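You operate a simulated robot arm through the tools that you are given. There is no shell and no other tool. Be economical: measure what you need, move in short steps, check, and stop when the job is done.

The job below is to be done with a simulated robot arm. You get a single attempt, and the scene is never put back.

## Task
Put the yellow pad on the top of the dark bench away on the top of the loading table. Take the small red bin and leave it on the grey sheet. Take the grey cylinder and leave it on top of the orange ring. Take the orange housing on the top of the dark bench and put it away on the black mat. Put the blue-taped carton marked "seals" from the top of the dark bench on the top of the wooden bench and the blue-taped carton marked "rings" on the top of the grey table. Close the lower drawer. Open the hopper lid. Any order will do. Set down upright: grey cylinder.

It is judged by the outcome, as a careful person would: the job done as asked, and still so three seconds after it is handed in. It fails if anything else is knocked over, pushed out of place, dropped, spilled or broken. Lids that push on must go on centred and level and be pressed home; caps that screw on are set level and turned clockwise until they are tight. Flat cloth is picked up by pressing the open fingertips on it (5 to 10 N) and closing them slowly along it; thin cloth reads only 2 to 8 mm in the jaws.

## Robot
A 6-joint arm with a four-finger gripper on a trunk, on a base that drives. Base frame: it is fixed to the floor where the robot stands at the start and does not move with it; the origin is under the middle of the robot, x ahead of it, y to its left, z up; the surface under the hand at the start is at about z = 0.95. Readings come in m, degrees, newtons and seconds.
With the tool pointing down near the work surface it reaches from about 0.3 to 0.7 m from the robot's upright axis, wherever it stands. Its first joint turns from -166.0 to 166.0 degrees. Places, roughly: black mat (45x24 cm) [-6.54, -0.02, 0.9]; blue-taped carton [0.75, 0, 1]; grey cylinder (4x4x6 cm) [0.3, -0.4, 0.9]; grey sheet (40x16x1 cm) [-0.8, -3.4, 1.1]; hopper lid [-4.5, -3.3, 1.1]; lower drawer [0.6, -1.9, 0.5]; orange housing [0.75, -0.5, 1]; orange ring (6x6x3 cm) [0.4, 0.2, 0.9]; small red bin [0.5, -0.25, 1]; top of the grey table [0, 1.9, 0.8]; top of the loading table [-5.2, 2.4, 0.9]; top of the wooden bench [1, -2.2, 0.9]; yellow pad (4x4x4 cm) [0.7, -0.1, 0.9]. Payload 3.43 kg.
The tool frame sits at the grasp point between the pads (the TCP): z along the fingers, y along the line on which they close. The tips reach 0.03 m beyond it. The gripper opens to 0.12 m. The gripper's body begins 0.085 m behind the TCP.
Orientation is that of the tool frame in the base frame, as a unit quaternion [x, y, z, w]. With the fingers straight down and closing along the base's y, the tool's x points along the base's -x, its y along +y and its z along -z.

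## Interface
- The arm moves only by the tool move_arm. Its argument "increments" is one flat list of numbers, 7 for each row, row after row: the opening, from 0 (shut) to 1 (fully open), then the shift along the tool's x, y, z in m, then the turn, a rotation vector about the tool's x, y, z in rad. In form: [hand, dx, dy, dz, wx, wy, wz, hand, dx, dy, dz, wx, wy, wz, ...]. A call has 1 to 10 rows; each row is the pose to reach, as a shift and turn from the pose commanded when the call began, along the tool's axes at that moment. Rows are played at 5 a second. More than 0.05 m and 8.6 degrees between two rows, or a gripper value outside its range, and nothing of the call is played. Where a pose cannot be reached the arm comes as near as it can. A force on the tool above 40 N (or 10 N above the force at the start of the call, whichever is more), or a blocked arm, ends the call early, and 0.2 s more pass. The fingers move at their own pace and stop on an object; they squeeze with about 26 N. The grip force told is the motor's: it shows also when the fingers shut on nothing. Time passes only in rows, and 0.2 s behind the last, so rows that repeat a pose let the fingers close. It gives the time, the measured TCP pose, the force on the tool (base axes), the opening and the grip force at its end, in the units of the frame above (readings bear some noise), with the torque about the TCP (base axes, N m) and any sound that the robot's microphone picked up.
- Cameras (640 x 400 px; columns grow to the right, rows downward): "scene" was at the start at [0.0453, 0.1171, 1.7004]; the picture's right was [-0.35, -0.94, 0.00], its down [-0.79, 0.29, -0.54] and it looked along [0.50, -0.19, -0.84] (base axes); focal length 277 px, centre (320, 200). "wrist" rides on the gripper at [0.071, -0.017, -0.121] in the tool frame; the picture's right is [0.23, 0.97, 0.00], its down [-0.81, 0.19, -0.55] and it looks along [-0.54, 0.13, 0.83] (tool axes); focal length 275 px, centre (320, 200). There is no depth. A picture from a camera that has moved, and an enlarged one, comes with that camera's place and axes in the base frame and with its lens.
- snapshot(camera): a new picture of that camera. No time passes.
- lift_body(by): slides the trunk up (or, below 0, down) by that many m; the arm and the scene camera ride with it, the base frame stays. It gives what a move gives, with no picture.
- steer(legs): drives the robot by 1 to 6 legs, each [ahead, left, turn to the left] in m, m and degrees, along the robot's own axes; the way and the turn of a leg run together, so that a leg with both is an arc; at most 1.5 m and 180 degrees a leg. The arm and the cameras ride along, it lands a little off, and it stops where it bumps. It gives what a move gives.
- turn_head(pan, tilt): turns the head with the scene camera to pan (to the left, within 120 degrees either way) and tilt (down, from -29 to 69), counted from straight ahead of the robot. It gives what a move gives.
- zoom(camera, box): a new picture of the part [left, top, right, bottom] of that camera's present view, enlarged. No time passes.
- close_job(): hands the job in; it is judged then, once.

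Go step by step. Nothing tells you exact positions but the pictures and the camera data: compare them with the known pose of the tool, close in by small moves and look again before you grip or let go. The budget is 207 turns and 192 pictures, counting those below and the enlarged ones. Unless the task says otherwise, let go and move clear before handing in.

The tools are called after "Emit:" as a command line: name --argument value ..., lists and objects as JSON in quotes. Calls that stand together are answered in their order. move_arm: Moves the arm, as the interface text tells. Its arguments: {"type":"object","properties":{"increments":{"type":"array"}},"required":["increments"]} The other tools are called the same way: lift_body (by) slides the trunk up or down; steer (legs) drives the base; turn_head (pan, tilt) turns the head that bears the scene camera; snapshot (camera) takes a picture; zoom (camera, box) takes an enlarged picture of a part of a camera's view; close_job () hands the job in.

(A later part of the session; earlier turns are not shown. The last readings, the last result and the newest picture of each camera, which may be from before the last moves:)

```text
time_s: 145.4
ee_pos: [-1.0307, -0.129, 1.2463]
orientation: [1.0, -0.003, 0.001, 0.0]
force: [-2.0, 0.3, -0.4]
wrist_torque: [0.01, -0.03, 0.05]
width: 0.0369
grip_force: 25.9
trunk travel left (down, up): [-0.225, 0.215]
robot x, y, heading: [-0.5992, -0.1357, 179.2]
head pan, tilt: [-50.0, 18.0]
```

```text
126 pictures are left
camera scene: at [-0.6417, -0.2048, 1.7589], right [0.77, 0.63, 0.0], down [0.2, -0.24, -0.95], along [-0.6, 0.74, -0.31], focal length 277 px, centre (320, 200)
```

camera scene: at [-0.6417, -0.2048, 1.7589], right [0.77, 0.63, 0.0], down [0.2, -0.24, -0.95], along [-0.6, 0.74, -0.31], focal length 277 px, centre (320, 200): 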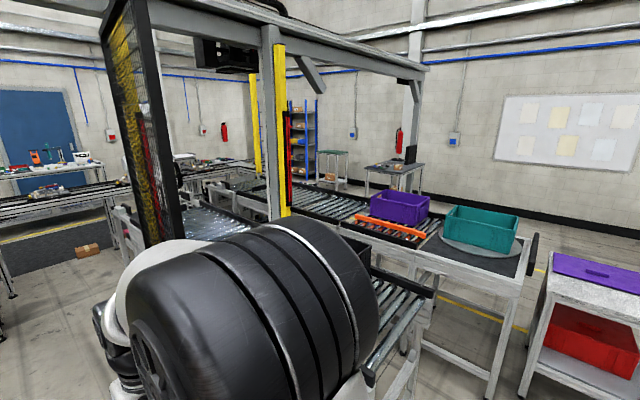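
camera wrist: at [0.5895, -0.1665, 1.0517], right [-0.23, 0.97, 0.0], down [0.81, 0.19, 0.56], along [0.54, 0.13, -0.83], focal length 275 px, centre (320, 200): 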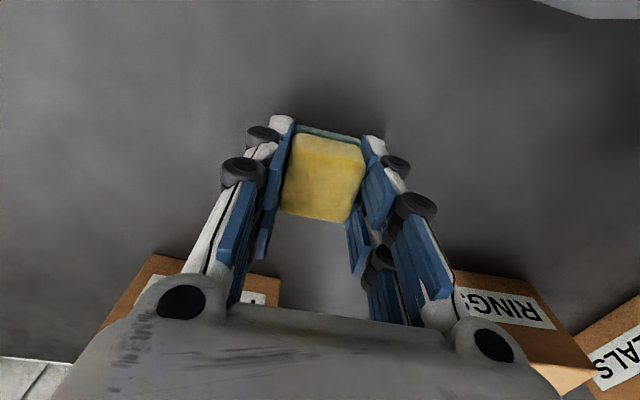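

There is a clear aisle straight ahead along −x, about 1.1 m wide, centred near my current line. I'll drive down it and look again.

Emit:
steer --legs '[[1.4, -0.05, 0], [1.3, 0, 0]]'

Emit:
turn_head --pan 0 --tilt 20

Emit:
snapshot --camera "scene"

Emit:
turn_head --pan -50 --tilt 20

Emit:
snapshot --camera "scene"

Emit:
turn_head --pan 60 --tilt 20

Emit:
snapshot --camera "scene"

```text
time_s: 158.5
ee_pos: [-3.7243, -0.0459, 1.2468]
orientation: [1.0, -0.01, 0.001, 0.0]
force: [-0.8, -0.1, -0.6]
wrist_torque: [0.0, -0.02, -0.01]
width: 0.037
grip_force: 26.3
trunk travel left (down, up): [-0.225, 0.215]
robot x, y, heading: [-3.2965, -0.065, 178.5]
head pan, tilt: [-50.0, 18.0]
```

```text
time_s: 159.7
ee_pos: [-3.7238, -0.0451, 1.2463]
orientation: [1.0, -0.01, 0.001, 0.0]
force: [0.2, -0.1, 0.8]
wrist_torque: [0.02, -0.01, 0.04]
width: 0.0371
grip_force: 26.2
trunk travel left (down, up): [-0.225, 0.215]
robot x, y, heading: [-3.2895, -0.0606, 178.5]
head pan, tilt: [0.0, 20.0]
```

```text
125 pictures are left
camera scene: at [-3.3709, -0.1969, 1.7557], right [0.03, 1.0, 0.0], down [0.34, -0.01, -0.94], along [-0.94, 0.02, -0.34], focal length 277 px, centre (320, 200)
```

scene: 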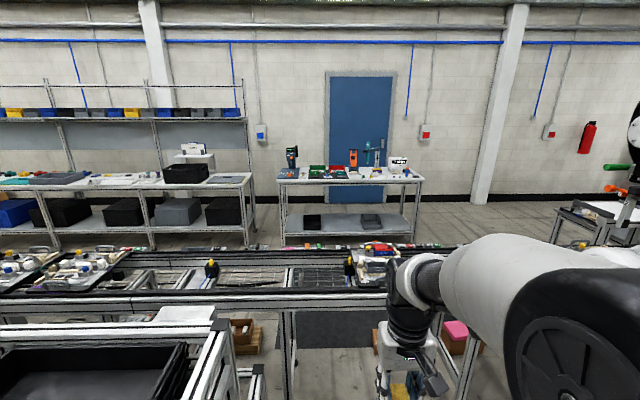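

```text
time_s: 160.9
ee_pos: [-3.7241, -0.0456, 1.2462]
orientation: [1.0, -0.01, 0.001, 0.0]
force: [0.1, -0.6, -0.5]
wrist_torque: [0.01, 0.0, -0.01]
width: 0.037
grip_force: 25.9
trunk travel left (down, up): [-0.225, 0.215]
robot x, y, heading: [-3.2935, -0.0588, 178.5]
head pan, tilt: [-50.0, 20.0]
```

```text
124 pictures are left
camera scene: at [-3.336, -0.1266, 1.7557], right [0.78, 0.62, 0.0], down [0.21, -0.27, -0.94], along [-0.59, 0.73, -0.34], focal length 277 px, centre (320, 200)
```

scene: 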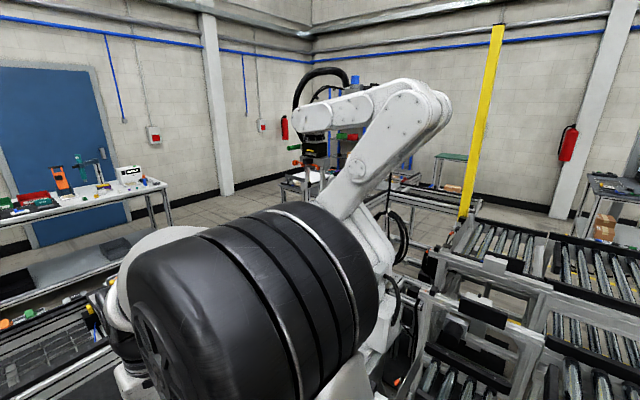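

```text
time_s: 162.8
ee_pos: [-3.7243, -0.0459, 1.2463]
orientation: [1.0, -0.01, 0.001, 0.0]
force: [0.9, -1.1, -0.3]
wrist_torque: [0.01, -0.01, -0.03]
width: 0.0368
grip_force: 25.8
trunk travel left (down, up): [-0.225, 0.215]
robot x, y, heading: [-3.2929, -0.0622, 178.6]
head pan, tilt: [60.0, 20.0]
```

```text
123 pictures are left
camera scene: at [-3.3264, -0.2787, 1.7557], right [-0.85, 0.52, 0.0], down [0.18, 0.29, -0.94], along [-0.49, -0.8, -0.34], focal length 277 px, centre (320, 200)
```

scene: 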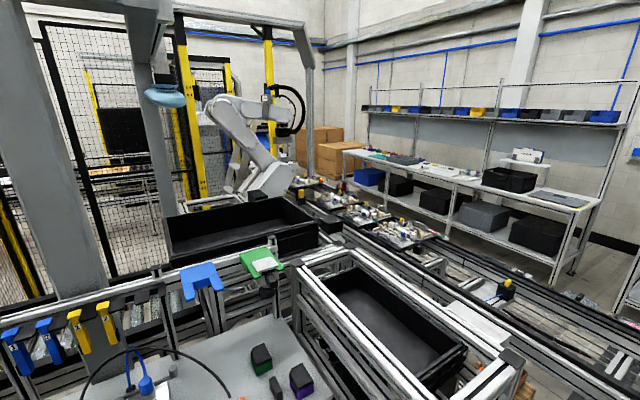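

This aisle ends at a crossing conveyor, so the loading table must be reached by the yellow-lined walkway beyond the grey table, at y≈2.4–3.6. I'll back out and go round.

Emit:
steer --legs '[[-1.4, 0.03, 0], [-1.3, 0.03, 1.5], [-0.2, -1.0, 0]]'

Emit:
turn_head --pan -100 --tilt 30

Emit:
snapshot --camera "scene"

```text
time_s: 180.7
ee_pos: [-0.8253, 0.82, 1.2471]
orientation: [1.0, -0.014, 0.001, 0.0]
force: [0.1, 0.1, 0.3]
wrist_torque: [-0.03, 0.01, -0.01]
width: 0.0369
grip_force: 26.0
trunk travel left (down, up): [-0.225, 0.215]
robot x, y, heading: [-0.3963, 0.8008, 178.2]
head pan, tilt: [60.0, 20.0]
```

```text
time_s: 183.1
ee_pos: [-0.8235, 0.8194, 1.2472]
orientation: [1.0, -0.015, 0.001, 0.0]
force: [-1.2, 1.0, 0.0]
wrist_torque: [0.02, 0.02, 0.04]
width: 0.0369
grip_force: 26.2
trunk travel left (down, up): [-0.225, 0.215]
robot x, y, heading: [-0.3961, 0.8021, 178.1]
head pan, tilt: [-100.0, 30.0]
```

```text
122 pictures are left
camera scene: at [-0.3617, 0.75, 1.7396], right [0.98, -0.21, 0.0], down [-0.1, -0.49, -0.87], along [0.18, 0.85, -0.5], focal length 277 px, centre (320, 200)
```

scene: 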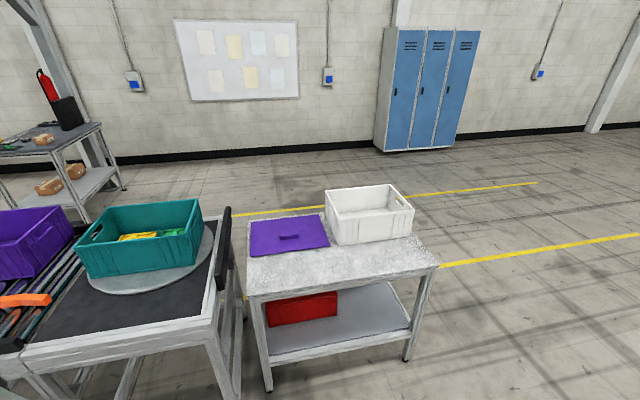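

Emit:
steer --legs '[[-1.35, 0.0, 1.5], [0, -1.5, 0], [0, -0.65, 0], [1.5, 0, 0], [1.0, 0, 0]]'

Emit:
turn_head --pan 0 --tilt 20

Emit:
snapshot --camera "scene"

Emit:
turn_head --pan 40 --tilt 25

Emit:
snapshot --camera "scene"

```text
time_s: 211.6
ee_pos: [-1.9934, 2.9319, 1.2473]
orientation: [1.0, -0.013, 0.0, -0.001]
force: [-0.2, -0.8, -0.5]
wrist_torque: [0.03, -0.02, -0.01]
width: 0.0369
grip_force: 25.7
trunk travel left (down, up): [-0.225, 0.215]
robot x, y, heading: [-1.564, 2.9163, 178.3]
head pan, tilt: [-100.0, 30.0]
```

```text
time_s: 213.3
ee_pos: [-1.994, 2.9315, 1.2463]
orientation: [1.0, -0.012, 0.002, 0.001]
force: [0.7, 0.6, -1.0]
wrist_torque: [-0.01, -0.02, -0.03]
width: 0.037
grip_force: 26.3
trunk travel left (down, up): [-0.225, 0.215]
robot x, y, heading: [-1.5663, 2.9151, 178.1]
head pan, tilt: [0.0, 20.0]
```

```text
121 pictures are left
camera scene: at [-1.6418, 2.7785, 1.7557], right [0.03, 1.0, 0.0], down [0.34, -0.01, -0.94], along [-0.94, 0.03, -0.34], focal length 277 px, centre (320, 200)
```

scene: 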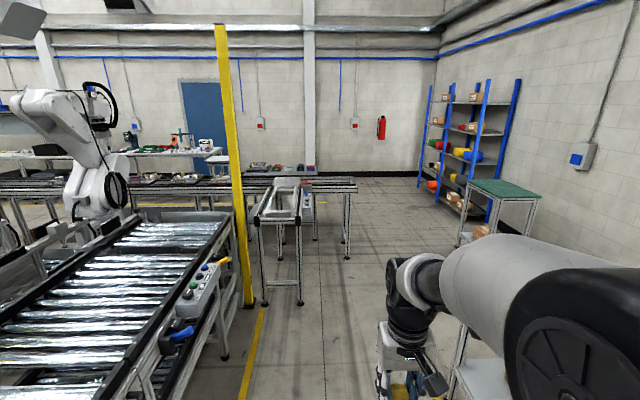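

```text
time_s: 214.4
ee_pos: [-1.9928, 2.9323, 1.2458]
orientation: [1.0, -0.012, 0.0, -0.001]
force: [-0.7, -0.3, -0.1]
wrist_torque: [0.01, 0.01, 0.02]
width: 0.037
grip_force: 26.4
trunk travel left (down, up): [-0.225, 0.215]
robot x, y, heading: [-1.5625, 2.9146, 178.5]
head pan, tilt: [40.0, 25.0]
```

```text
120 pictures are left
camera scene: at [-1.6211, 2.7186, 1.7476], right [-0.62, 0.79, 0.0], down [0.33, 0.26, -0.91], along [-0.71, -0.56, -0.42], focal length 277 px, centre (320, 200)
```

scene: 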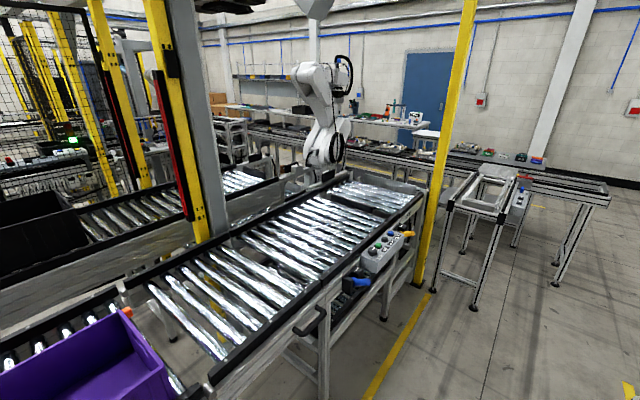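

Emit:
steer --legs '[[1.4, -0.25, 1], [0.5, 0, 0]]'

Emit:
turn_head --pan 10 --tilt 30

Emit:
snapshot --camera "scene"

```text
time_s: 224.1
ee_pos: [-3.9094, 3.2237, 1.2463]
orientation: [1.0, -0.01, 0.001, 0.0]
force: [0.0, -0.7, -0.6]
wrist_torque: [0.03, -0.02, 0.0]
width: 0.037
grip_force: 25.6
trunk travel left (down, up): [-0.225, 0.215]
robot x, y, heading: [-3.4799, 3.2061, 178.3]
head pan, tilt: [40.0, 25.0]
```

```text
time_s: 225.0
ee_pos: [-3.908, 3.2233, 1.2473]
orientation: [1.0, -0.01, 0.001, 0.0]
force: [0.1, -0.2, -0.5]
wrist_torque: [0.0, 0.0, 0.0]
width: 0.0369
grip_force: 25.8
trunk travel left (down, up): [-0.225, 0.215]
robot x, y, heading: [-3.4782, 3.207, 178.6]
head pan, tilt: [10.0, 30.0]
```

```text
119 pictures are left
camera scene: at [-3.5526, 3.0551, 1.7396], right [-0.15, 0.99, 0.0], down [0.49, 0.07, -0.87], along [-0.86, -0.13, -0.5], focal length 277 px, centre (320, 200)
```

scene: 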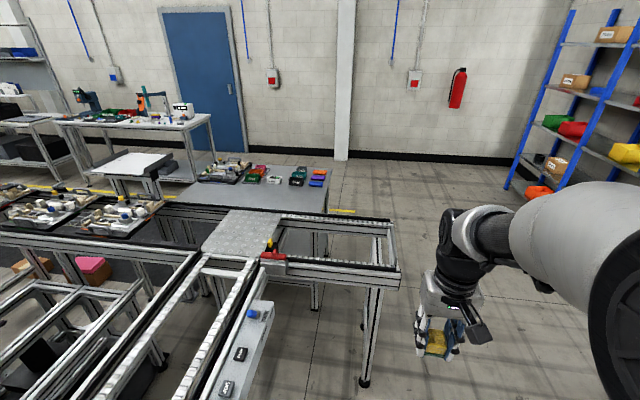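

The loading table is the grey surface beyond the conveyor at about (−5.1, 2.5). I need to pass the conveyor end at y≈3.26, so I'll check clearance on the right.

Emit:
turn_head --pan -70 --tilt 35

Emit:
snapshot --camera "scene"

Emit:
turn_head --pan -115 --tilt 35

Emit:
snapshot --camera "scene"

```text
time_s: 226.6
ee_pos: [-3.9084, 3.222, 1.2466]
orientation: [1.0, -0.01, 0.001, -0.001]
force: [-0.5, 0.4, 0.1]
wrist_torque: [0.01, -0.04, 0.0]
width: 0.0369
grip_force: 25.5
trunk travel left (down, up): [-0.225, 0.215]
robot x, y, heading: [-3.481, 3.2057, 178.6]
head pan, tilt: [-70.0, 35.0]
```

```text
118 pictures are left
camera scene: at [-3.4911, 3.152, 1.7318], right [0.95, 0.32, 0.0], down [0.18, -0.54, -0.82], along [-0.26, 0.78, -0.57], focal length 277 px, centre (320, 200)
```

scene: 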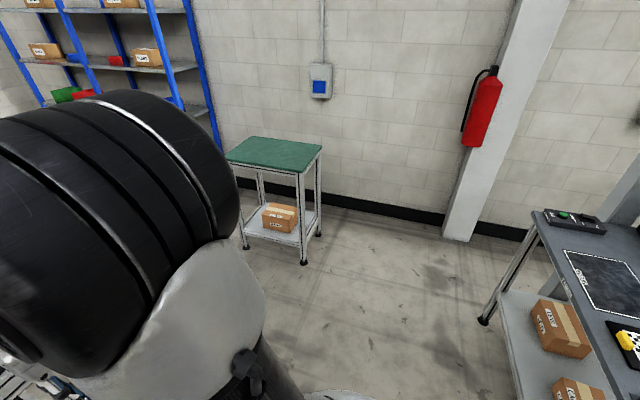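

```text
time_s: 227.7
ee_pos: [-3.9085, 3.2233, 1.247]
orientation: [1.0, -0.009, 0.001, 0.0]
force: [-1.0, 0.7, 0.2]
wrist_torque: [0.03, -0.01, -0.03]
width: 0.0369
grip_force: 26.0
trunk travel left (down, up): [-0.225, 0.215]
robot x, y, heading: [-3.4828, 3.2109, 178.4]
head pan, tilt: [-115.0, 35.0]
```

```text
117 pictures are left
camera scene: at [-3.4239, 3.1474, 1.7318], right [0.9, -0.45, 0.0], down [-0.26, -0.51, -0.82], along [0.37, 0.73, -0.57], focal length 277 px, centre (320, 200)
```

scene: 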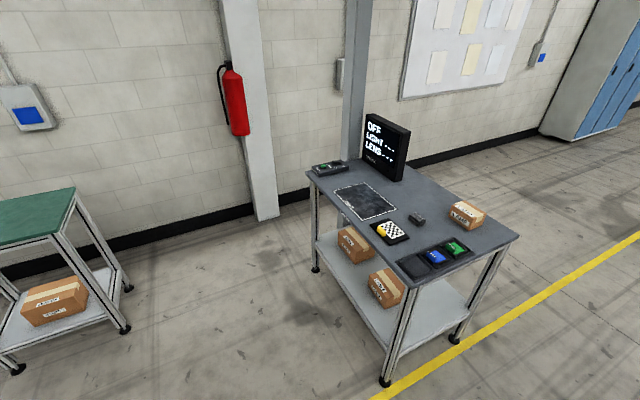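

The way is clear to about y≈4.2. I'll go around the conveyor end and face the loading table.

Emit:
steer --legs '[[0, -0.6, 0], [1.5, 0, 0], [0.15, 0, 0], [0, 0, 90]]'

Emit:
turn_head --pan 15 --tilt 40

Emit:
snapshot --camera "scene"

```text
time_s: 242.8
ee_pos: [-5.1037, 3.4058, 1.2463]
orientation: [0.714, 0.7, 0.0, -0.001]
force: [-0.3, -0.5, -0.6]
wrist_torque: [0.02, 0.0, -0.01]
width: 0.0371
grip_force: 25.8
trunk travel left (down, up): [-0.225, 0.215]
robot x, y, heading: [-5.0898, 3.8353, -91.2]
head pan, tilt: [-115.0, 35.0]
```

```text
time_s: 244.9
ee_pos: [-5.1044, 3.4055, 1.2471]
orientation: [0.713, 0.701, 0.0, -0.001]
force: [1.0, -1.2, 0.3]
wrist_torque: [-0.01, -0.01, -0.01]
width: 0.0367
grip_force: 26.1
trunk travel left (down, up): [-0.225, 0.215]
robot x, y, heading: [-5.0891, 3.8321, -91.3]
head pan, tilt: [15.0, 40.0]
```

```text
116 pictures are left
camera scene: at [-4.9288, 3.7698, 1.7243], right [-0.97, -0.24, 0.0], down [-0.15, 0.62, -0.77], along [0.18, -0.74, -0.64], focal length 277 px, centre (320, 200)
```

scene: 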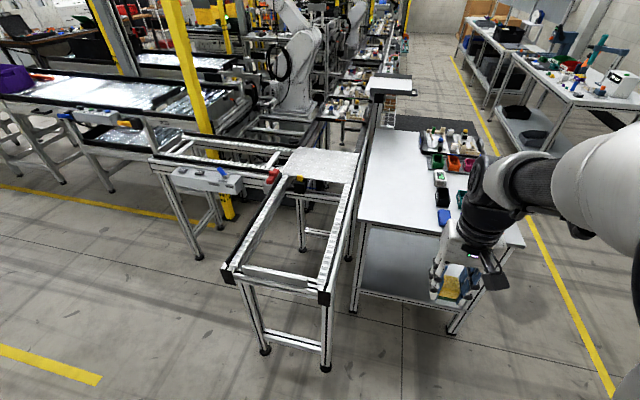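

Near edge of the loading table is y≈2.9, with free space at its front left. The conveyor end is close on the other side, so I'll step right first, then ahead.

Emit:
steer --legs '[[0, -0.22, 1], [0.5, 0, 0]]'

Emit:
snapshot --camera "wrist"

Emit:
snapshot --camera "scene"

```text
time_s: 249.1
ee_pos: [-5.3251, 2.9128, 1.2473]
orientation: [0.71, 0.704, 0.001, 0.0]
force: [0.4, -0.8, 0.0]
wrist_torque: [-0.01, -0.01, 0.01]
width: 0.0369
grip_force: 26.3
trunk travel left (down, up): [-0.225, 0.215]
robot x, y, heading: [-5.3142, 3.3443, -90.7]
head pan, tilt: [15.0, 40.0]
```

```text
115 pictures are left
camera wrist: at [-5.3409, 2.9847, 1.3687], right [0.97, 0.22, 0.0], down [0.19, -0.81, 0.55], along [0.12, -0.54, -0.83], focal length 275 px, centre (320, 200)
```

wrist: 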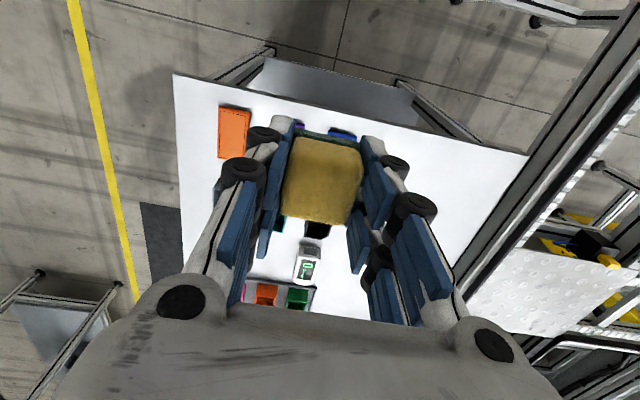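

```text
114 pictures are left
camera scene: at [-5.1537, 3.2784, 1.7242], right [-0.97, -0.25, 0.0], down [-0.16, 0.62, -0.77], along [0.19, -0.74, -0.64], focal length 277 px, centre (320, 200)
```

scene: 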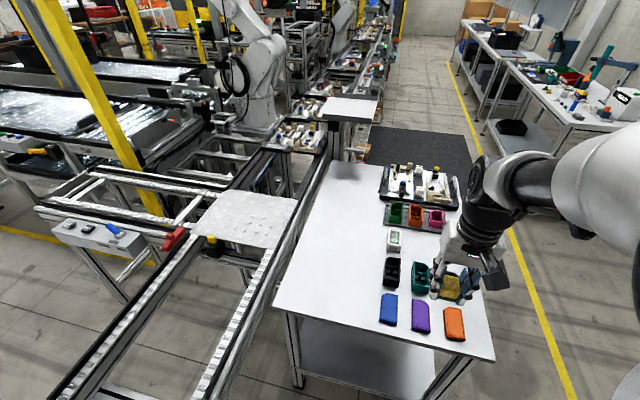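

I'll place the pad at about (−5.06, 2.75), in the free white area to the left of the small blocks.

Emit:
move_arm --increments '[0.1, -0.023, 0.038, 0, 0, 0, 0, 0.1, -0.046, 0.076, 0, 0, 0, 0, 0.1, -0.069, 0.114, 0, 0, 0, 0, 0.1, -0.092, 0.152, 0, 0, 0, 0, 0.1, -0.115, 0.19, 0, 0, 0, 0, 0.1, -0.138, 0.228, 0, 0, 0, 0, 0.1, -0.161, 0.266, 0, 0, 0, 0, 0.1, -0.161, 0.266, 0.05, 0, 0, 0, 0.1, -0.161, 0.266, 0.1, 0, 0, 0, 0.1, -0.161, 0.266, 0.15, 0, 0, 0]'

Emit:
snapshot --camera "wrist"

Emit:
snapshot --camera "scene"

```text
time_s: 251.3
ee_pos: [-5.0594, 2.7477, 1.0967]
orientation: [0.71, 0.704, 0.0, -0.001]
force: [0.7, -1.0, 0.1]
wrist_torque: [-0.03, 0.03, 0.01]
width: 0.0368
grip_force: 26.3
trunk travel left (down, up): [-0.225, 0.215]
robot x, y, heading: [-5.3157, 3.3433, -91.0]
head pan, tilt: [15.0, 40.0]
```

```text
113 pictures are left
camera wrist: at [-5.0747, 2.82, 1.2188], right [0.97, 0.22, 0.0], down [0.19, -0.81, 0.55], along [0.12, -0.54, -0.83], focal length 275 px, centre (320, 200)
```

wrist: 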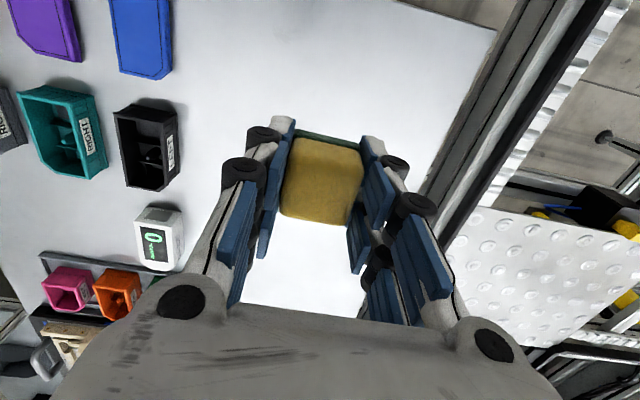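

```text
112 pictures are left
camera scene: at [-5.1536, 3.2783, 1.7242], right [-0.97, -0.25, 0.0], down [-0.16, 0.62, -0.77], along [0.19, -0.74, -0.64], focal length 277 px, centre (320, 200)
```

scene: 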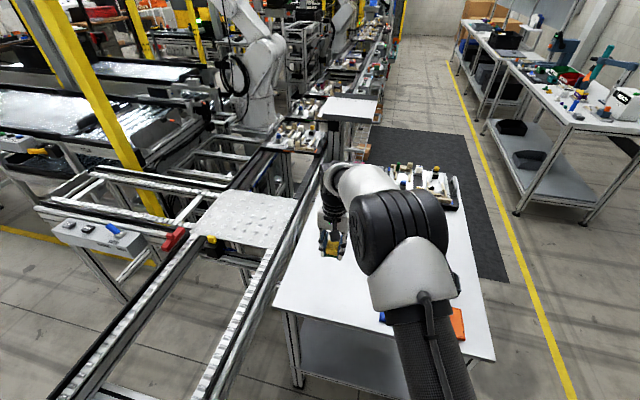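

Emit:
move_arm --increments '[0.1, 0, 0, 0.05, 0, 0, 0, 0.1, 0, 0, 0.1, 0, 0, 0, 0.1, 0, 0, 0.115, 0, 0, 0, 0.1, 0, 0, 0.12, 0, 0, 0, 0.1, 0, 0, 0.125, 0, 0, 0, 0.1, 0, 0, 0.13, 0, 0, 0, 0.1, 0, 0, 0.135, 0, 0, 0, 0.1, 0, 0, 0.14, 0, 0, 0, 0.1, 0, 0, 0.145, 0, 0, 0, 0.1, 0, 0, 0.15, 0, 0, 0]'

```text
time_s: 253.5
ee_pos: [-5.0601, 2.75, 0.9459]
orientation: [0.709, 0.705, 0.001, -0.001]
force: [-0.7, -0.2, -0.3]
wrist_torque: [0.03, -0.03, -0.01]
width: 0.0371
grip_force: 25.9
trunk travel left (down, up): [-0.225, 0.215]
robot x, y, heading: [-5.3205, 3.343, -90.6]
head pan, tilt: [15.0, 40.0]
```

Emit:
move_arm --increments '[0.1, 0, 0, 0.004, 0, 0, 0, 0.1, 0, 0, 0.008, 0, 0, 0, 0.1, 0, 0, 0.012, 0, 0, 0, 0.1, 0, 0, 0.016, 0, 0, 0, 0.1, 0, 0, 0.02, 0, 0, 0, 0.1, 0, 0, 0.024, 0, 0, 0, 0.1, 0, 0, 0.028, 0, 0, 0, 0.1, 0, 0, 0.032, 0, 0, 0, 0.1, 0, 0, 0.036, 0, 0, 0, 0.1, 0, 0, 0.04, 0, 0, 0]'

Emit:
snapshot --camera "wrist"

```text
time_s: 255.7
ee_pos: [-5.0602, 2.7506, 0.9073]
orientation: [0.709, 0.705, 0.001, 0.0]
force: [-0.3, -0.1, 0.1]
wrist_torque: [-0.06, -0.01, -0.01]
width: 0.0366
grip_force: 25.7
trunk travel left (down, up): [-0.225, 0.215]
robot x, y, heading: [-5.3129, 3.3405, -90.6]
head pan, tilt: [15.0, 40.0]
```

```text
111 pictures are left
camera wrist: at [-5.0758, 2.8225, 1.0288], right [0.97, 0.22, 0.0], down [0.19, -0.81, 0.55], along [0.12, -0.54, -0.83], focal length 275 px, centre (320, 200)
```

wrist: 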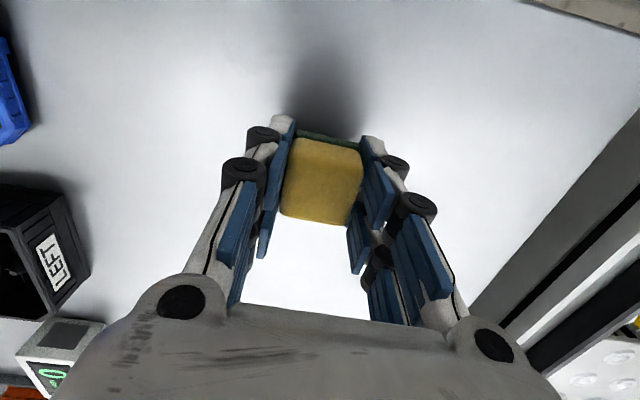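

Emit:
move_arm --increments '[0.1, 0, 0, 0.003, 0, 0, 0, 0.1, 0, 0, 0.006, 0, 0, 0, 0.1, 0, 0, 0.009, 0, 0, 0, 0.1, 0, 0, 0.012, 0, 0, 0, 0.1, 0, 0, 0.015, 0, 0, 0, 0.1, 0, 0, 0.018, 0, 0, 0, 0.1, 0, 0, 0.021, 0, 0, 0, 0.1, 0, 0, 0.024, 0, 0, 0, 0.1, 0, 0, 0.027, 0, 0, 0, 0.1, 0, 0, 0.03, 0, 0, 0]'

```text
time_s: 257.5
ee_pos: [-5.0588, 2.7505, 0.8892]
orientation: [0.71, 0.704, -0.001, 0.002]
force: [-4.2, 10.3, 20.0]
wrist_torque: [0.67, 0.48, -0.18]
width: 0.0369
grip_force: 25.7
trunk travel left (down, up): [-0.225, 0.215]
robot x, y, heading: [-5.3158, 3.3457, -90.9]
head pan, tilt: [15.0, 40.0]
stopped in row 8: the force on the tool passed its limit at 43 N (the readings are from after the stop); the commanded pose is now the measured one
```

Contact is made. I'll release and rise.

Emit:
move_arm --increments '[0.1, 0, 0, -0.002, 0, 0, 0, 0.4, 0, 0, -0.002, 0, 0, 0, 0.7, 0, 0, -0.002, 0, 0, 0, 0.7, 0, 0, -0.002, 0, 0, 0, 0.7, 0, 0, -0.04, 0, 0, 0, 1, 0, 0, -0.09, 0, 0, 0, 1, 0, 0, -0.14, 0, 0, 0, 1, 0.03, -0.03, -0.18, 0, 0, 0, 1, 0.05, -0.06, -0.22, 0, 0, 0]'

Emit:
snapshot --camera "wrist"

```text
refused: row 8 steps farther than a row can; nothing moved
```

```text
110 pictures are left
camera wrist: at [-5.0757, 2.823, 1.0117], right [0.97, 0.22, 0.0], down [0.18, -0.81, 0.56], along [0.12, -0.54, -0.83], focal length 275 px, centre (320, 200)
```

wrist: 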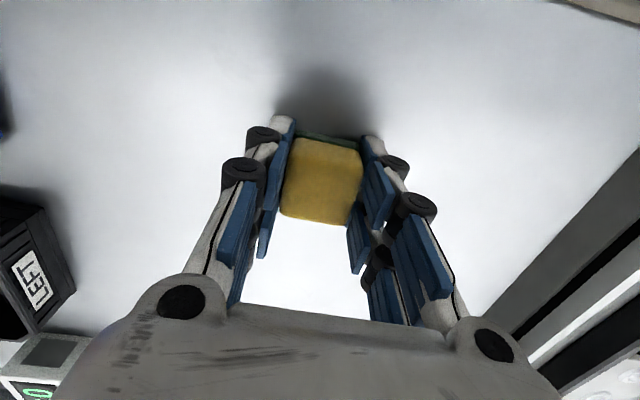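

Emit:
move_arm --increments '[0.1, 0, 0, -0.002, 0, 0, 0, 0.4, 0, 0, -0.002, 0, 0, 0, 0.7, 0, 0, -0.002, 0, 0, 0, 0.7, 0, 0, -0.002, 0, 0, 0, 0.7, 0, 0, -0.04, 0, 0, 0, 1, 0, 0, -0.085, 0, 0, 0, 1, 0, 0, -0.13, 0, 0, 0, 1, 0.02, -0.02, -0.17, 0, 0, 0, 1, 0.04, -0.04, -0.21, 0, 0, 0, 1, 0.06, -0.06, -0.25, 0, 0, 0]'

Emit:
snapshot --camera "wrist"

```text
time_s: 259.7
ee_pos: [-5.1212, 2.8113, 1.1351]
orientation: [0.709, 0.705, -0.001, 0.002]
force: [-0.2, 0.8, -0.3]
wrist_torque: [-0.06, -0.01, 0.0]
width: 0.1201
grip_force: 0.1
trunk travel left (down, up): [-0.225, 0.215]
robot x, y, heading: [-5.3137, 3.3402, -90.7]
head pan, tilt: [15.0, 40.0]
```

```text
109 pictures are left
camera wrist: at [-5.1367, 2.884, 1.2571], right [0.97, 0.22, 0.0], down [0.18, -0.81, 0.56], along [0.13, -0.54, -0.83], focal length 275 px, centre (320, 200)
```

wrist: 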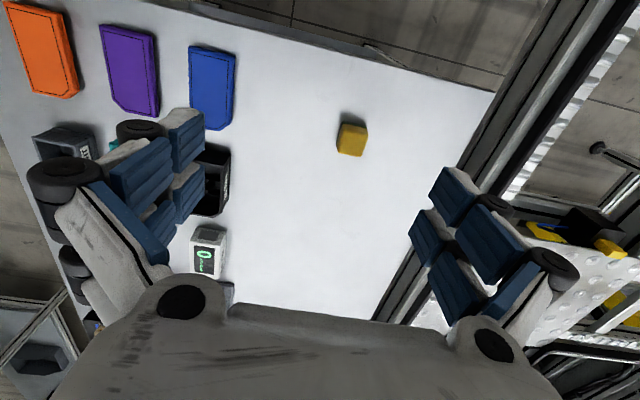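

The pad is on the loading table. Next, while at this end, is the hopper lid at (−4.5, −3.3). I'll tuck the arm and drive down the far aisle.

Emit:
move_arm --increments '[1, 0.024, -0.032, -0.02, 0, 0, 0, 1, 0.048, -0.064, -0.04, 0, 0, 0, 0.7, 0.072, -0.096, -0.06, 0, 0, 0, 0.5, 0.096, -0.128, -0.08, 0, 0, 0, 0.3, 0.12, -0.16, -0.1, 0, 0, 0, 0.2, 0.14, -0.19, -0.115, 0, 0, 0]'

Emit:
steer --legs '[[0, -0.62, 0.8], [1.5, 0, 0], [0.6, 0.1, 0]]'

Emit:
turn_head --pan 0 --tilt 22

Emit:
snapshot --camera "scene"

Emit:
turn_head --pan 45 --tilt 22

Emit:
snapshot --camera "scene"

```text
time_s: 261.1
ee_pos: [-5.3093, 2.9512, 1.2522]
orientation: [0.71, 0.705, -0.001, 0.002]
force: [-0.3, -0.8, -0.3]
wrist_torque: [0.01, 0.0, -0.03]
width: 0.0618
grip_force: 3.1
trunk travel left (down, up): [-0.225, 0.215]
robot x, y, heading: [-5.3165, 3.3431, -90.6]
head pan, tilt: [15.0, 40.0]
```

```text
time_s: 274.6
ee_pos: [-5.7939, 0.8593, 1.2514]
orientation: [0.699, 0.715, 0.0, 0.002]
force: [-0.3, -1.2, 0.5]
wrist_torque: [0.07, 0.04, 0.01]
width: 0.0238
grip_force: 0.1
trunk travel left (down, up): [-0.225, 0.215]
robot x, y, heading: [-5.8157, 1.2486, -88.9]
head pan, tilt: [15.0, 40.0]
```

```text
time_s: 275.4
ee_pos: [-5.7942, 0.8599, 1.2509]
orientation: [0.698, 0.716, 0.0, 0.001]
force: [0.0, 0.5, -0.6]
wrist_torque: [0.0, 0.0, -0.03]
width: 0.0238
grip_force: 0.0
trunk travel left (down, up): [-0.225, 0.215]
robot x, y, heading: [-5.8132, 1.25, -88.9]
head pan, tilt: [0.0, 22.0]
```

```text
108 pictures are left
camera scene: at [-5.6733, 1.1835, 1.7523], right [-1.0, -0.02, 0.0], down [-0.01, 0.38, -0.93], along [0.02, -0.93, -0.38], focal length 277 px, centre (320, 200)
```

scene: 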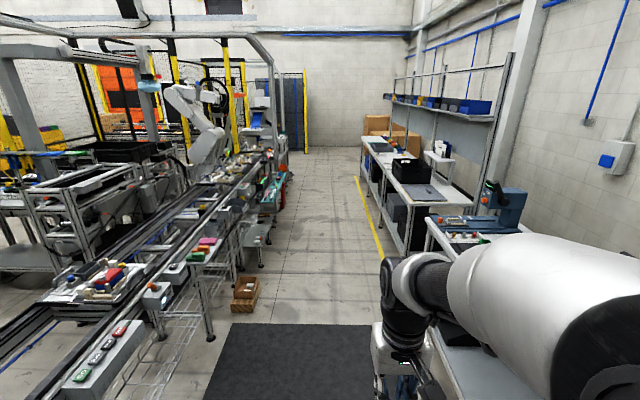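

```text
time_s: 276.5
ee_pos: [-5.7951, 0.8601, 1.2515]
orientation: [0.699, 0.716, -0.001, 0.002]
force: [0.0, 1.0, 0.8]
wrist_torque: [0.02, 0.0, 0.03]
width: 0.0242
grip_force: 0.2
trunk travel left (down, up): [-0.225, 0.215]
robot x, y, heading: [-5.8146, 1.2543, -89.2]
head pan, tilt: [45.0, 22.0]
```

```text
107 pictures are left
camera scene: at [-5.6084, 1.2118, 1.7524], right [-0.7, -0.72, 0.0], down [-0.27, 0.26, -0.93], along [0.67, -0.64, -0.37], focal length 277 px, centre (320, 200)
```

scene: 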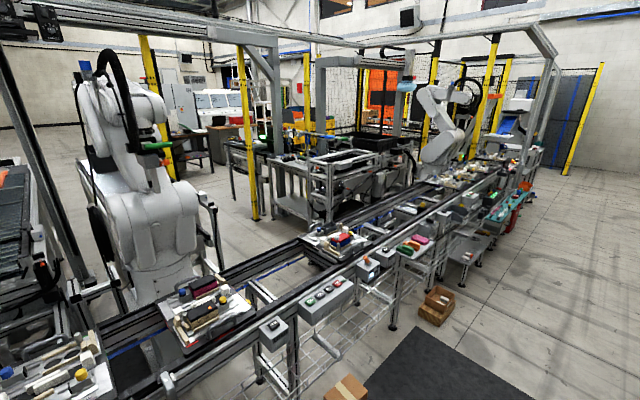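

Emit:
steer --legs '[[1.5, 0, 0], [1.5, 0.05, 0]]'

Emit:
turn_head --pan 40 --tilt 28

Emit:
snapshot --camera "scene"

```text
refused: leg 2 is longer than a leg can be; nothing moved
```

```text
time_s: 277.2
ee_pos: [-5.7947, 0.8592, 1.2517]
orientation: [0.699, 0.715, 0.0, 0.002]
force: [0.2, 0.1, 0.2]
wrist_torque: [0.02, 0.0, -0.01]
width: 0.0238
grip_force: 0.0
trunk travel left (down, up): [-0.225, 0.215]
robot x, y, heading: [-5.8126, 1.2513, -89.0]
head pan, tilt: [40.0, 28.0]
```

```text
106 pictures are left
camera scene: at [-5.6152, 1.2076, 1.7428], right [-0.75, -0.66, 0.0], down [-0.31, 0.35, -0.88], along [0.58, -0.67, -0.47], focal length 277 px, centre (320, 200)
```

scene: 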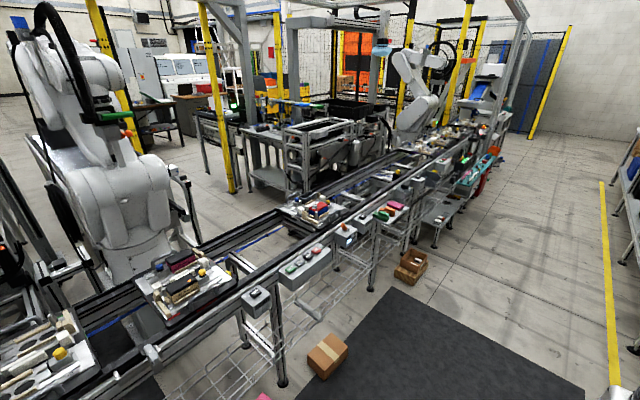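

Emit:
steer --legs '[[1.45, 0, 0], [1.45, 0, 0], [0.6, 0, 0]]'

Emit:
turn_head --pan 45 --tilt 25

Emit:
snapshot --camera "scene"

```text
time_s: 294.1
ee_pos: [-5.7006, -2.6122, 1.2505]
orientation: [0.696, 0.718, 0.0, 0.002]
force: [-0.5, -0.3, 0.3]
wrist_torque: [0.03, -0.02, 0.01]
width: 0.024
grip_force: 0.1
trunk travel left (down, up): [-0.225, 0.215]
robot x, y, heading: [-5.7248, -2.2184, -88.7]
head pan, tilt: [40.0, 28.0]
```

```text
time_s: 294.8
ee_pos: [-5.7018, -2.6116, 1.2508]
orientation: [0.696, 0.718, 0.0, 0.001]
force: [0.0, 0.3, -0.1]
wrist_torque: [0.0, 0.01, -0.01]
width: 0.0238
grip_force: 0.1
trunk travel left (down, up): [-0.225, 0.215]
robot x, y, heading: [-5.7239, -2.2155, -88.7]
head pan, tilt: [45.0, 25.0]
```

```text
105 pictures are left
camera scene: at [-5.5183, -2.2579, 1.7476], right [-0.69, -0.72, 0.0], down [-0.31, 0.29, -0.91], along [0.66, -0.62, -0.42], focal length 277 px, centre (320, 200)
```

scene: 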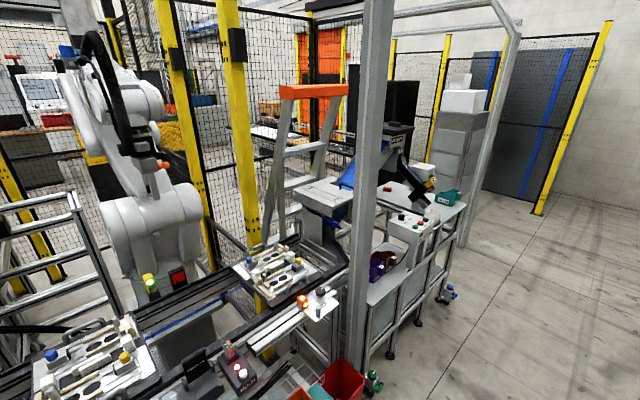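

Emit:
zoom --camera "scene" --box '[240, 100, 480, 290]'

```text
2.11 times, centred on (360, 195) of scene
camera zoom: at [-5.5183, -2.2579, 1.7476], right [-0.69, -0.72, 0.0], down [-0.31, 0.29, -0.91], along [0.66, -0.62, -0.42], focal length 583 px, centre (236, 210)
```

zoom: 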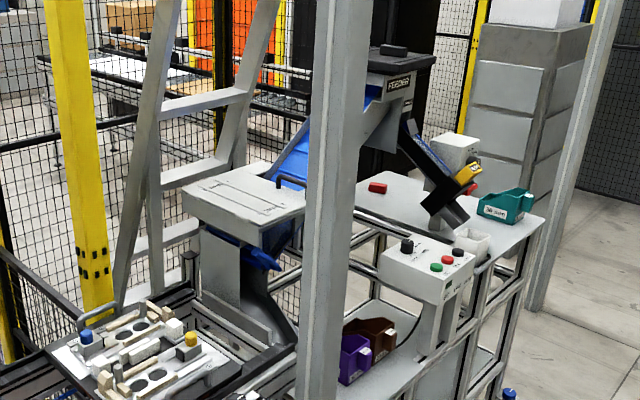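

The hopper has a pale grey lid with a black handle at about (−4.5, −3.4). I'll go around to face it.

Emit:
steer --legs '[[1.05, -0.1, 0], [0, 0, 89]]'

Emit:
turn_head --pan 15 --tilt 38

Emit:
snapshot --camera "scene"

```text
time_s: 303.9
ee_pos: [-5.3964, -3.238, 1.2524]
orientation: [-0.021, 1.0, 0.0, 0.002]
force: [-0.8, -0.1, -0.7]
wrist_torque: [0.03, 0.02, 0.02]
width: 0.0241
grip_force: 0.0
trunk travel left (down, up): [-0.225, 0.215]
robot x, y, heading: [-5.7837, -3.2676, 2.1]
head pan, tilt: [45.0, 25.0]
```

```text
time_s: 304.9
ee_pos: [-5.395, -3.2376, 1.2514]
orientation: [-0.021, 1.0, 0.001, 0.001]
force: [0.1, 0.6, 0.4]
wrist_torque: [-0.03, 0.05, -0.02]
width: 0.0238
grip_force: 0.0
trunk travel left (down, up): [-0.225, 0.215]
robot x, y, heading: [-5.7847, -3.2652, 1.9]
head pan, tilt: [15.0, 38.0]
```

```text
103 pictures are left
camera scene: at [-5.7299, -3.0988, 1.7273], right [0.29, -0.96, 0.0], down [-0.59, -0.18, -0.79], along [0.75, 0.23, -0.62], focal length 277 px, centre (320, 200)
```

scene: 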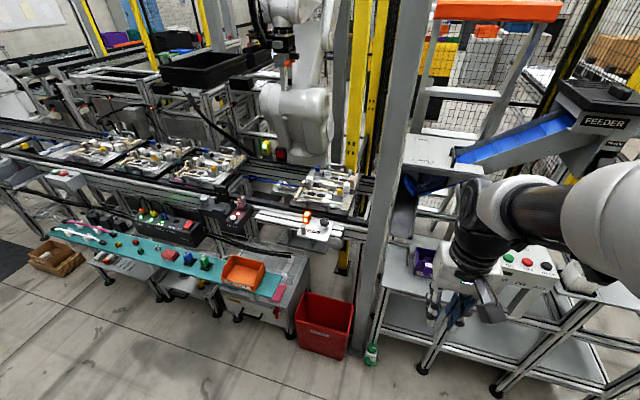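

Emit:
steer --legs '[[0.3, -0.3, 0]]'

Emit:
turn_head --pan 25 --tilt 35

Emit:
snapshot --camera "scene"

Emit:
snapshot --camera "wrist"

```text
time_s: 307.5
ee_pos: [-5.0852, -3.518, 1.2512]
orientation: [-0.025, 1.0, 0.0, 0.002]
force: [0.0, -0.6, -0.7]
wrist_torque: [0.02, 0.04, 0.0]
width: 0.0241
grip_force: 0.0
trunk travel left (down, up): [-0.225, 0.215]
robot x, y, heading: [-5.478, -3.5494, 2.7]
head pan, tilt: [15.0, 38.0]
```

```text
time_s: 308.2
ee_pos: [-5.0849, -3.5185, 1.2515]
orientation: [-0.025, 1.0, 0.001, 0.002]
force: [-0.7, 0.8, -0.6]
wrist_torque: [-0.02, -0.01, 0.0]
width: 0.0241
grip_force: 0.1
trunk travel left (down, up): [-0.225, 0.215]
robot x, y, heading: [-5.4759, -3.5522, 2.4]
head pan, tilt: [25.0, 35.0]
```

```text
102 pictures are left
camera scene: at [-5.4247, -3.3675, 1.7318], right [0.46, -0.89, 0.0], down [-0.51, -0.27, -0.82], along [0.73, 0.38, -0.57], focal length 277 px, centre (320, 200)
```

scene: 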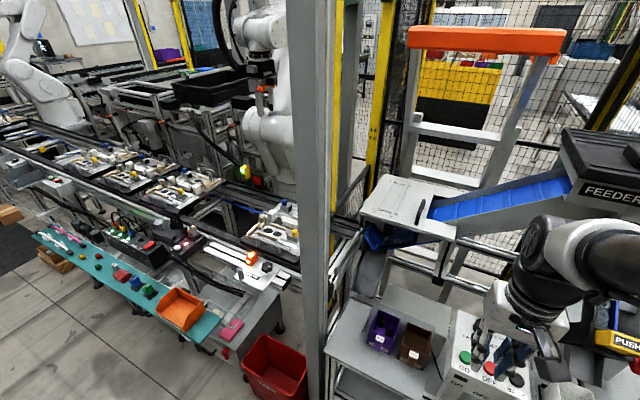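

```text
101 pictures are left
camera wrist: at [-5.1554, -3.5377, 1.3735], right [-0.28, 0.96, 0.0], down [0.8, 0.23, 0.56], along [0.53, 0.16, -0.83], focal length 275 px, centre (320, 200)
```

wrist: 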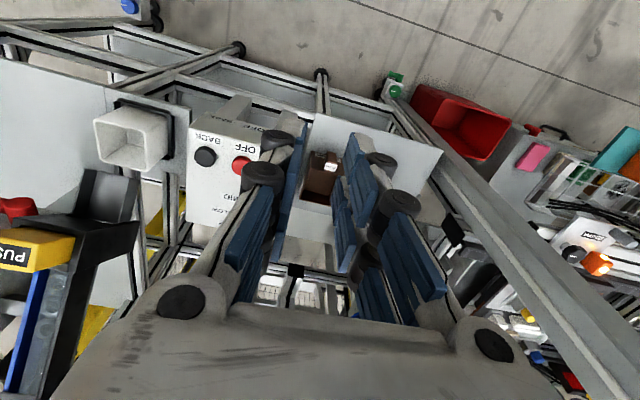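

Emit:
zoom --camera "scene" --box '[340, 130, 600, 300]'

```text
2.35 times, centred on (470, 215) of scene
camera zoom: at [-5.4247, -3.3675, 1.7318], right [0.46, -0.89, 0.0], down [-0.51, -0.27, -0.82], along [0.73, 0.38, -0.57], focal length 651 px, centre (-33, 165)
```

zoom: 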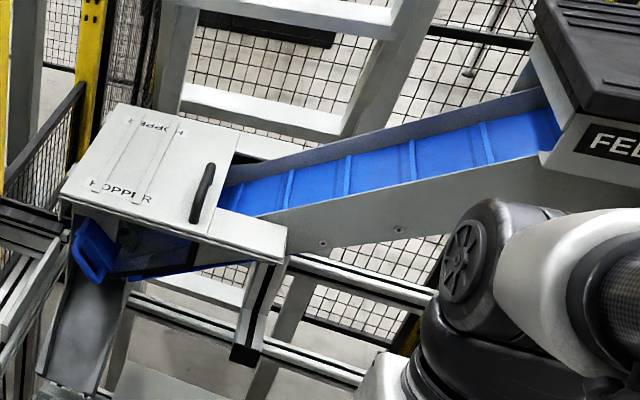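

The lid is labelled HOPPER. Its bar handle runs along x near its −y edge at about (−4.6, −3.33, 1.15), with the hinge on the +y side. I'll edge closer and get a wrist view.

Emit:
steer --legs '[[0.14, 0.2, -2.4]]'

Emit:
move_arm --increments '[0.4, -0.04, 0, 0, 0, 0, 0, 0.4, -0.08, 0, 0, 0, 0, 0, 0.4, -0.11, 0, -0.02, 0, 0, 0, 0.4, -0.14, 0, -0.04, 0, 0, 0, 0.4, -0.17, 0, -0.06, 0, 0, 0]'

Emit:
snapshot --camera "wrist"

Emit:
snapshot --camera "scene"

```text
time_s: 310.0
ee_pos: [-4.9495, -3.3308, 1.2517]
orientation: [-0.004, 1.0, 0.001, 0.002]
force: [0.6, -0.1, -0.3]
wrist_torque: [-0.01, 0.03, 0.0]
width: 0.0239
grip_force: 0.1
trunk travel left (down, up): [-0.225, 0.215]
robot x, y, heading: [-5.3436, -3.3457, 0.3]
head pan, tilt: [25.0, 35.0]
```

```text
time_s: 311.2
ee_pos: [-4.7786, -3.3304, 1.3108]
orientation: [-0.004, 1.0, 0.001, 0.001]
force: [0.9, -0.7, -0.5]
wrist_torque: [0.0, 0.04, 0.0]
width: 0.048
grip_force: 0.1
trunk travel left (down, up): [-0.225, 0.215]
robot x, y, heading: [-5.3417, -3.3458, -0.1]
head pan, tilt: [25.0, 35.0]
```

```text
99 pictures are left
camera wrist: at [-4.8495, -3.347, 1.4336], right [-0.24, 0.97, 0.0], down [0.81, 0.2, 0.55], along [0.54, 0.13, -0.83], focal length 275 px, centre (320, 200)
```

wrist: 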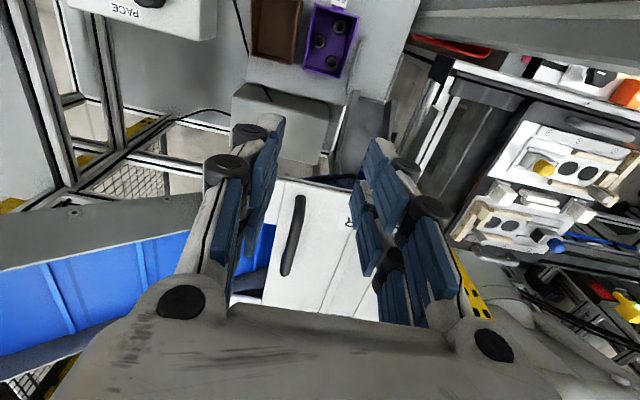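

```text
98 pictures are left
camera scene: at [-5.2819, -3.1673, 1.7317], right [0.43, -0.91, 0.0], down [-0.52, -0.24, -0.82], along [0.74, 0.35, -0.57], focal length 277 px, centre (320, 200)
```

scene: 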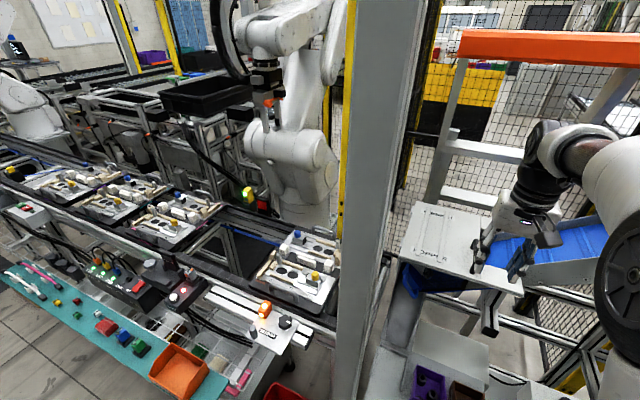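

The handle bar runs x −4.68 to −4.56 at y≈−3.327, z≈1.175. I'll move over its near end.

Emit:
move_arm --increments '[0.5, -0.042, 0.001, 0, 0, 0, 0, 0.5, -0.084, 0.001, 0, 0, 0, 0, 0.5, -0.126, 0.002, 0.02, 0, 0, 0, 0.5, -0.126, 0.002, 0.06, 0, 0, 0]'

Emit:
snapshot --camera "wrist"

```text
time_s: 312.2
ee_pos: [-4.6527, -3.3249, 1.2508]
orientation: [-0.004, 1.0, 0.001, 0.001]
force: [0.0, 0.3, 0.2]
wrist_torque: [-0.01, 0.04, 0.01]
width: 0.0599
grip_force: 0.1
out of reach, approached as far as the arm can: row 3
trunk travel left (down, up): [-0.225, 0.215]
robot x, y, heading: [-5.3372, -3.3466, 0.1]
head pan, tilt: [25.0, 35.0]
```

```text
97 pictures are left
camera wrist: at [-4.7239, -3.3426, 1.3725], right [-0.24, 0.97, 0.0], down [0.81, 0.2, 0.56], along [0.54, 0.13, -0.83], focal length 275 px, centre (320, 200)
```

wrist: 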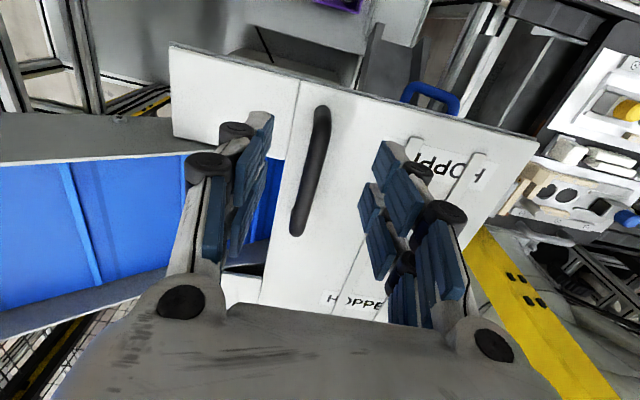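

At this height the reach is at its limit, so I'll raise the trunk by 0.15 m and lower the arm relative to it.

Emit:
lift_body --by 0.17

Emit:
move_arm --increments '[0.5, 0.005, -0.001, 0.05, 0, 0, 0, 0.5, 0.005, -0.001, 0.1, 0, 0, 0, 0.5, 0.005, -0.001, 0.15, 0, 0, 0, 0.5, 0.005, -0.001, 0.19, 0, 0, 0]'

Emit:
snapshot --camera "wrist"

```text
time_s: 314.1
ee_pos: [-4.6537, -3.327, 1.422]
orientation: [-0.006, 1.0, 0.001, 0.001]
force: [0.7, -0.2, -0.1]
wrist_torque: [-0.01, 0.0, -0.02]
width: 0.0602
grip_force: 0.1
trunk travel left (down, up): [-0.395, 0.045]
robot x, y, heading: [-5.3432, -3.3433, 0.3]
head pan, tilt: [25.0, 35.0]
```

```text
refused: row 1 steps farther than a row can; nothing moved
```

```text
96 pictures are left
camera wrist: at [-4.7248, -3.3427, 1.5427], right [-0.24, 0.97, 0.0], down [0.81, 0.2, 0.56], along [0.54, 0.13, -0.83], focal length 275 px, centre (320, 200)
```

wrist: 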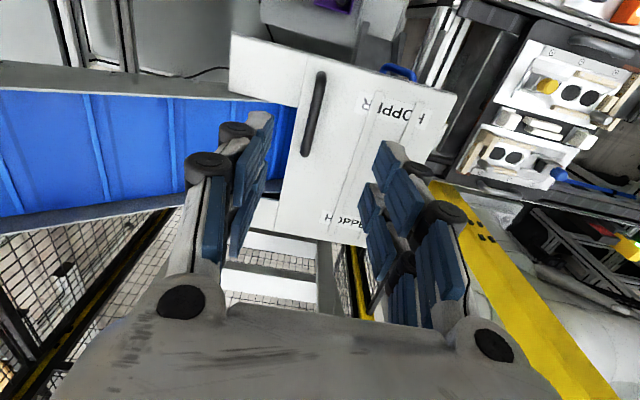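

Emit:
move_arm --increments '[0.5, 0.003, -0.001, 0.045, 0, 0, 0, 0.5, 0.003, -0.001, 0.09, 0, 0, 0, 0.5, 0.003, -0.001, 0.135, 0, 0, 0, 0.5, 0.003, -0.001, 0.18, 0, 0, 0, 0.5, 0.003, -0.001, 0.21, 0, 0, 0]'

Emit:
snapshot --camera "wrist"

```text
time_s: 315.3
ee_pos: [-4.6552, -3.3268, 1.211]
orientation: [-0.005, 1.0, 0.001, 0.002]
force: [-0.1, 0.2, 0.1]
wrist_torque: [0.02, 0.05, 0.03]
width: 0.0598
grip_force: 0.0
trunk travel left (down, up): [-0.395, 0.045]
robot x, y, heading: [-5.343, -3.3484, 0.2]
head pan, tilt: [25.0, 35.0]
```

```text
95 pictures are left
camera wrist: at [-4.7257, -3.3434, 1.3339], right [-0.24, 0.97, 0.0], down [0.81, 0.2, 0.56], along [0.54, 0.13, -0.83], focal length 275 px, centre (320, 200)
```

wrist: 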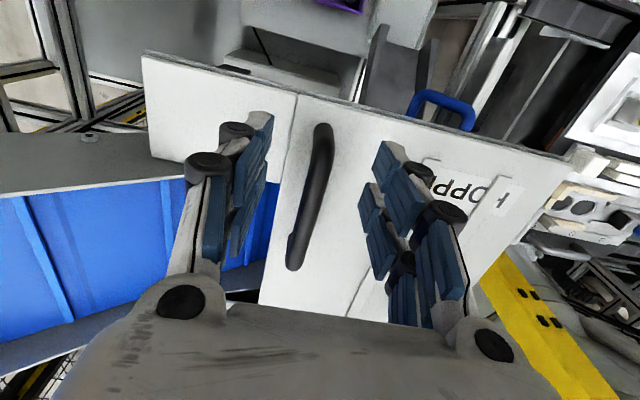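

Emit:
move_arm --increments '[0.5, 0, 0, 0.01, 0, 0, 0, 0.5, 0, 0, 0.019, 0, 0, 0, 0.15, 0, 0, 0.019, 0, 0, 0, 0, 0, 0, 0.019, 0, 0, 0, 0, 0, 0, 0.019, 0, 0, 0, 0, 0, 0, 0.019, 0, 0, 0]'

Emit:
snapshot --camera "wrist"

```text
time_s: 316.7
ee_pos: [-4.6556, -3.3258, 1.1936]
orientation: [-0.005, 1.0, 0.001, 0.002]
force: [-1.2, 2.2, -1.3]
wrist_torque: [0.17, -0.14, -0.09]
width: 0.0137
grip_force: 25.4
trunk travel left (down, up): [-0.395, 0.045]
robot x, y, heading: [-5.3429, -3.3462, 0.2]
head pan, tilt: [25.0, 35.0]
```

```text
94 pictures are left
camera wrist: at [-4.7269, -3.3427, 1.315], right [-0.24, 0.97, 0.0], down [0.81, 0.2, 0.56], along [0.54, 0.13, -0.83], focal length 275 px, centre (320, 200)
```

wrist: 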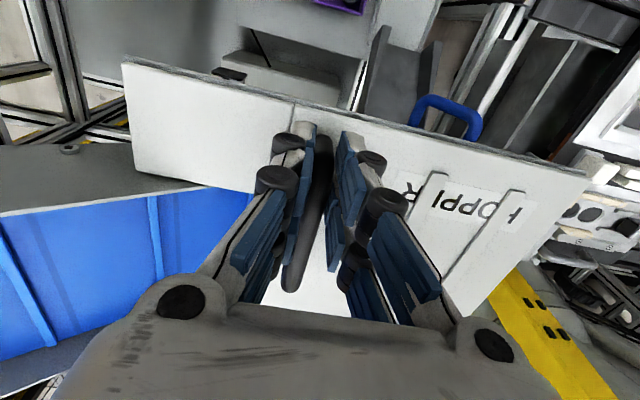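

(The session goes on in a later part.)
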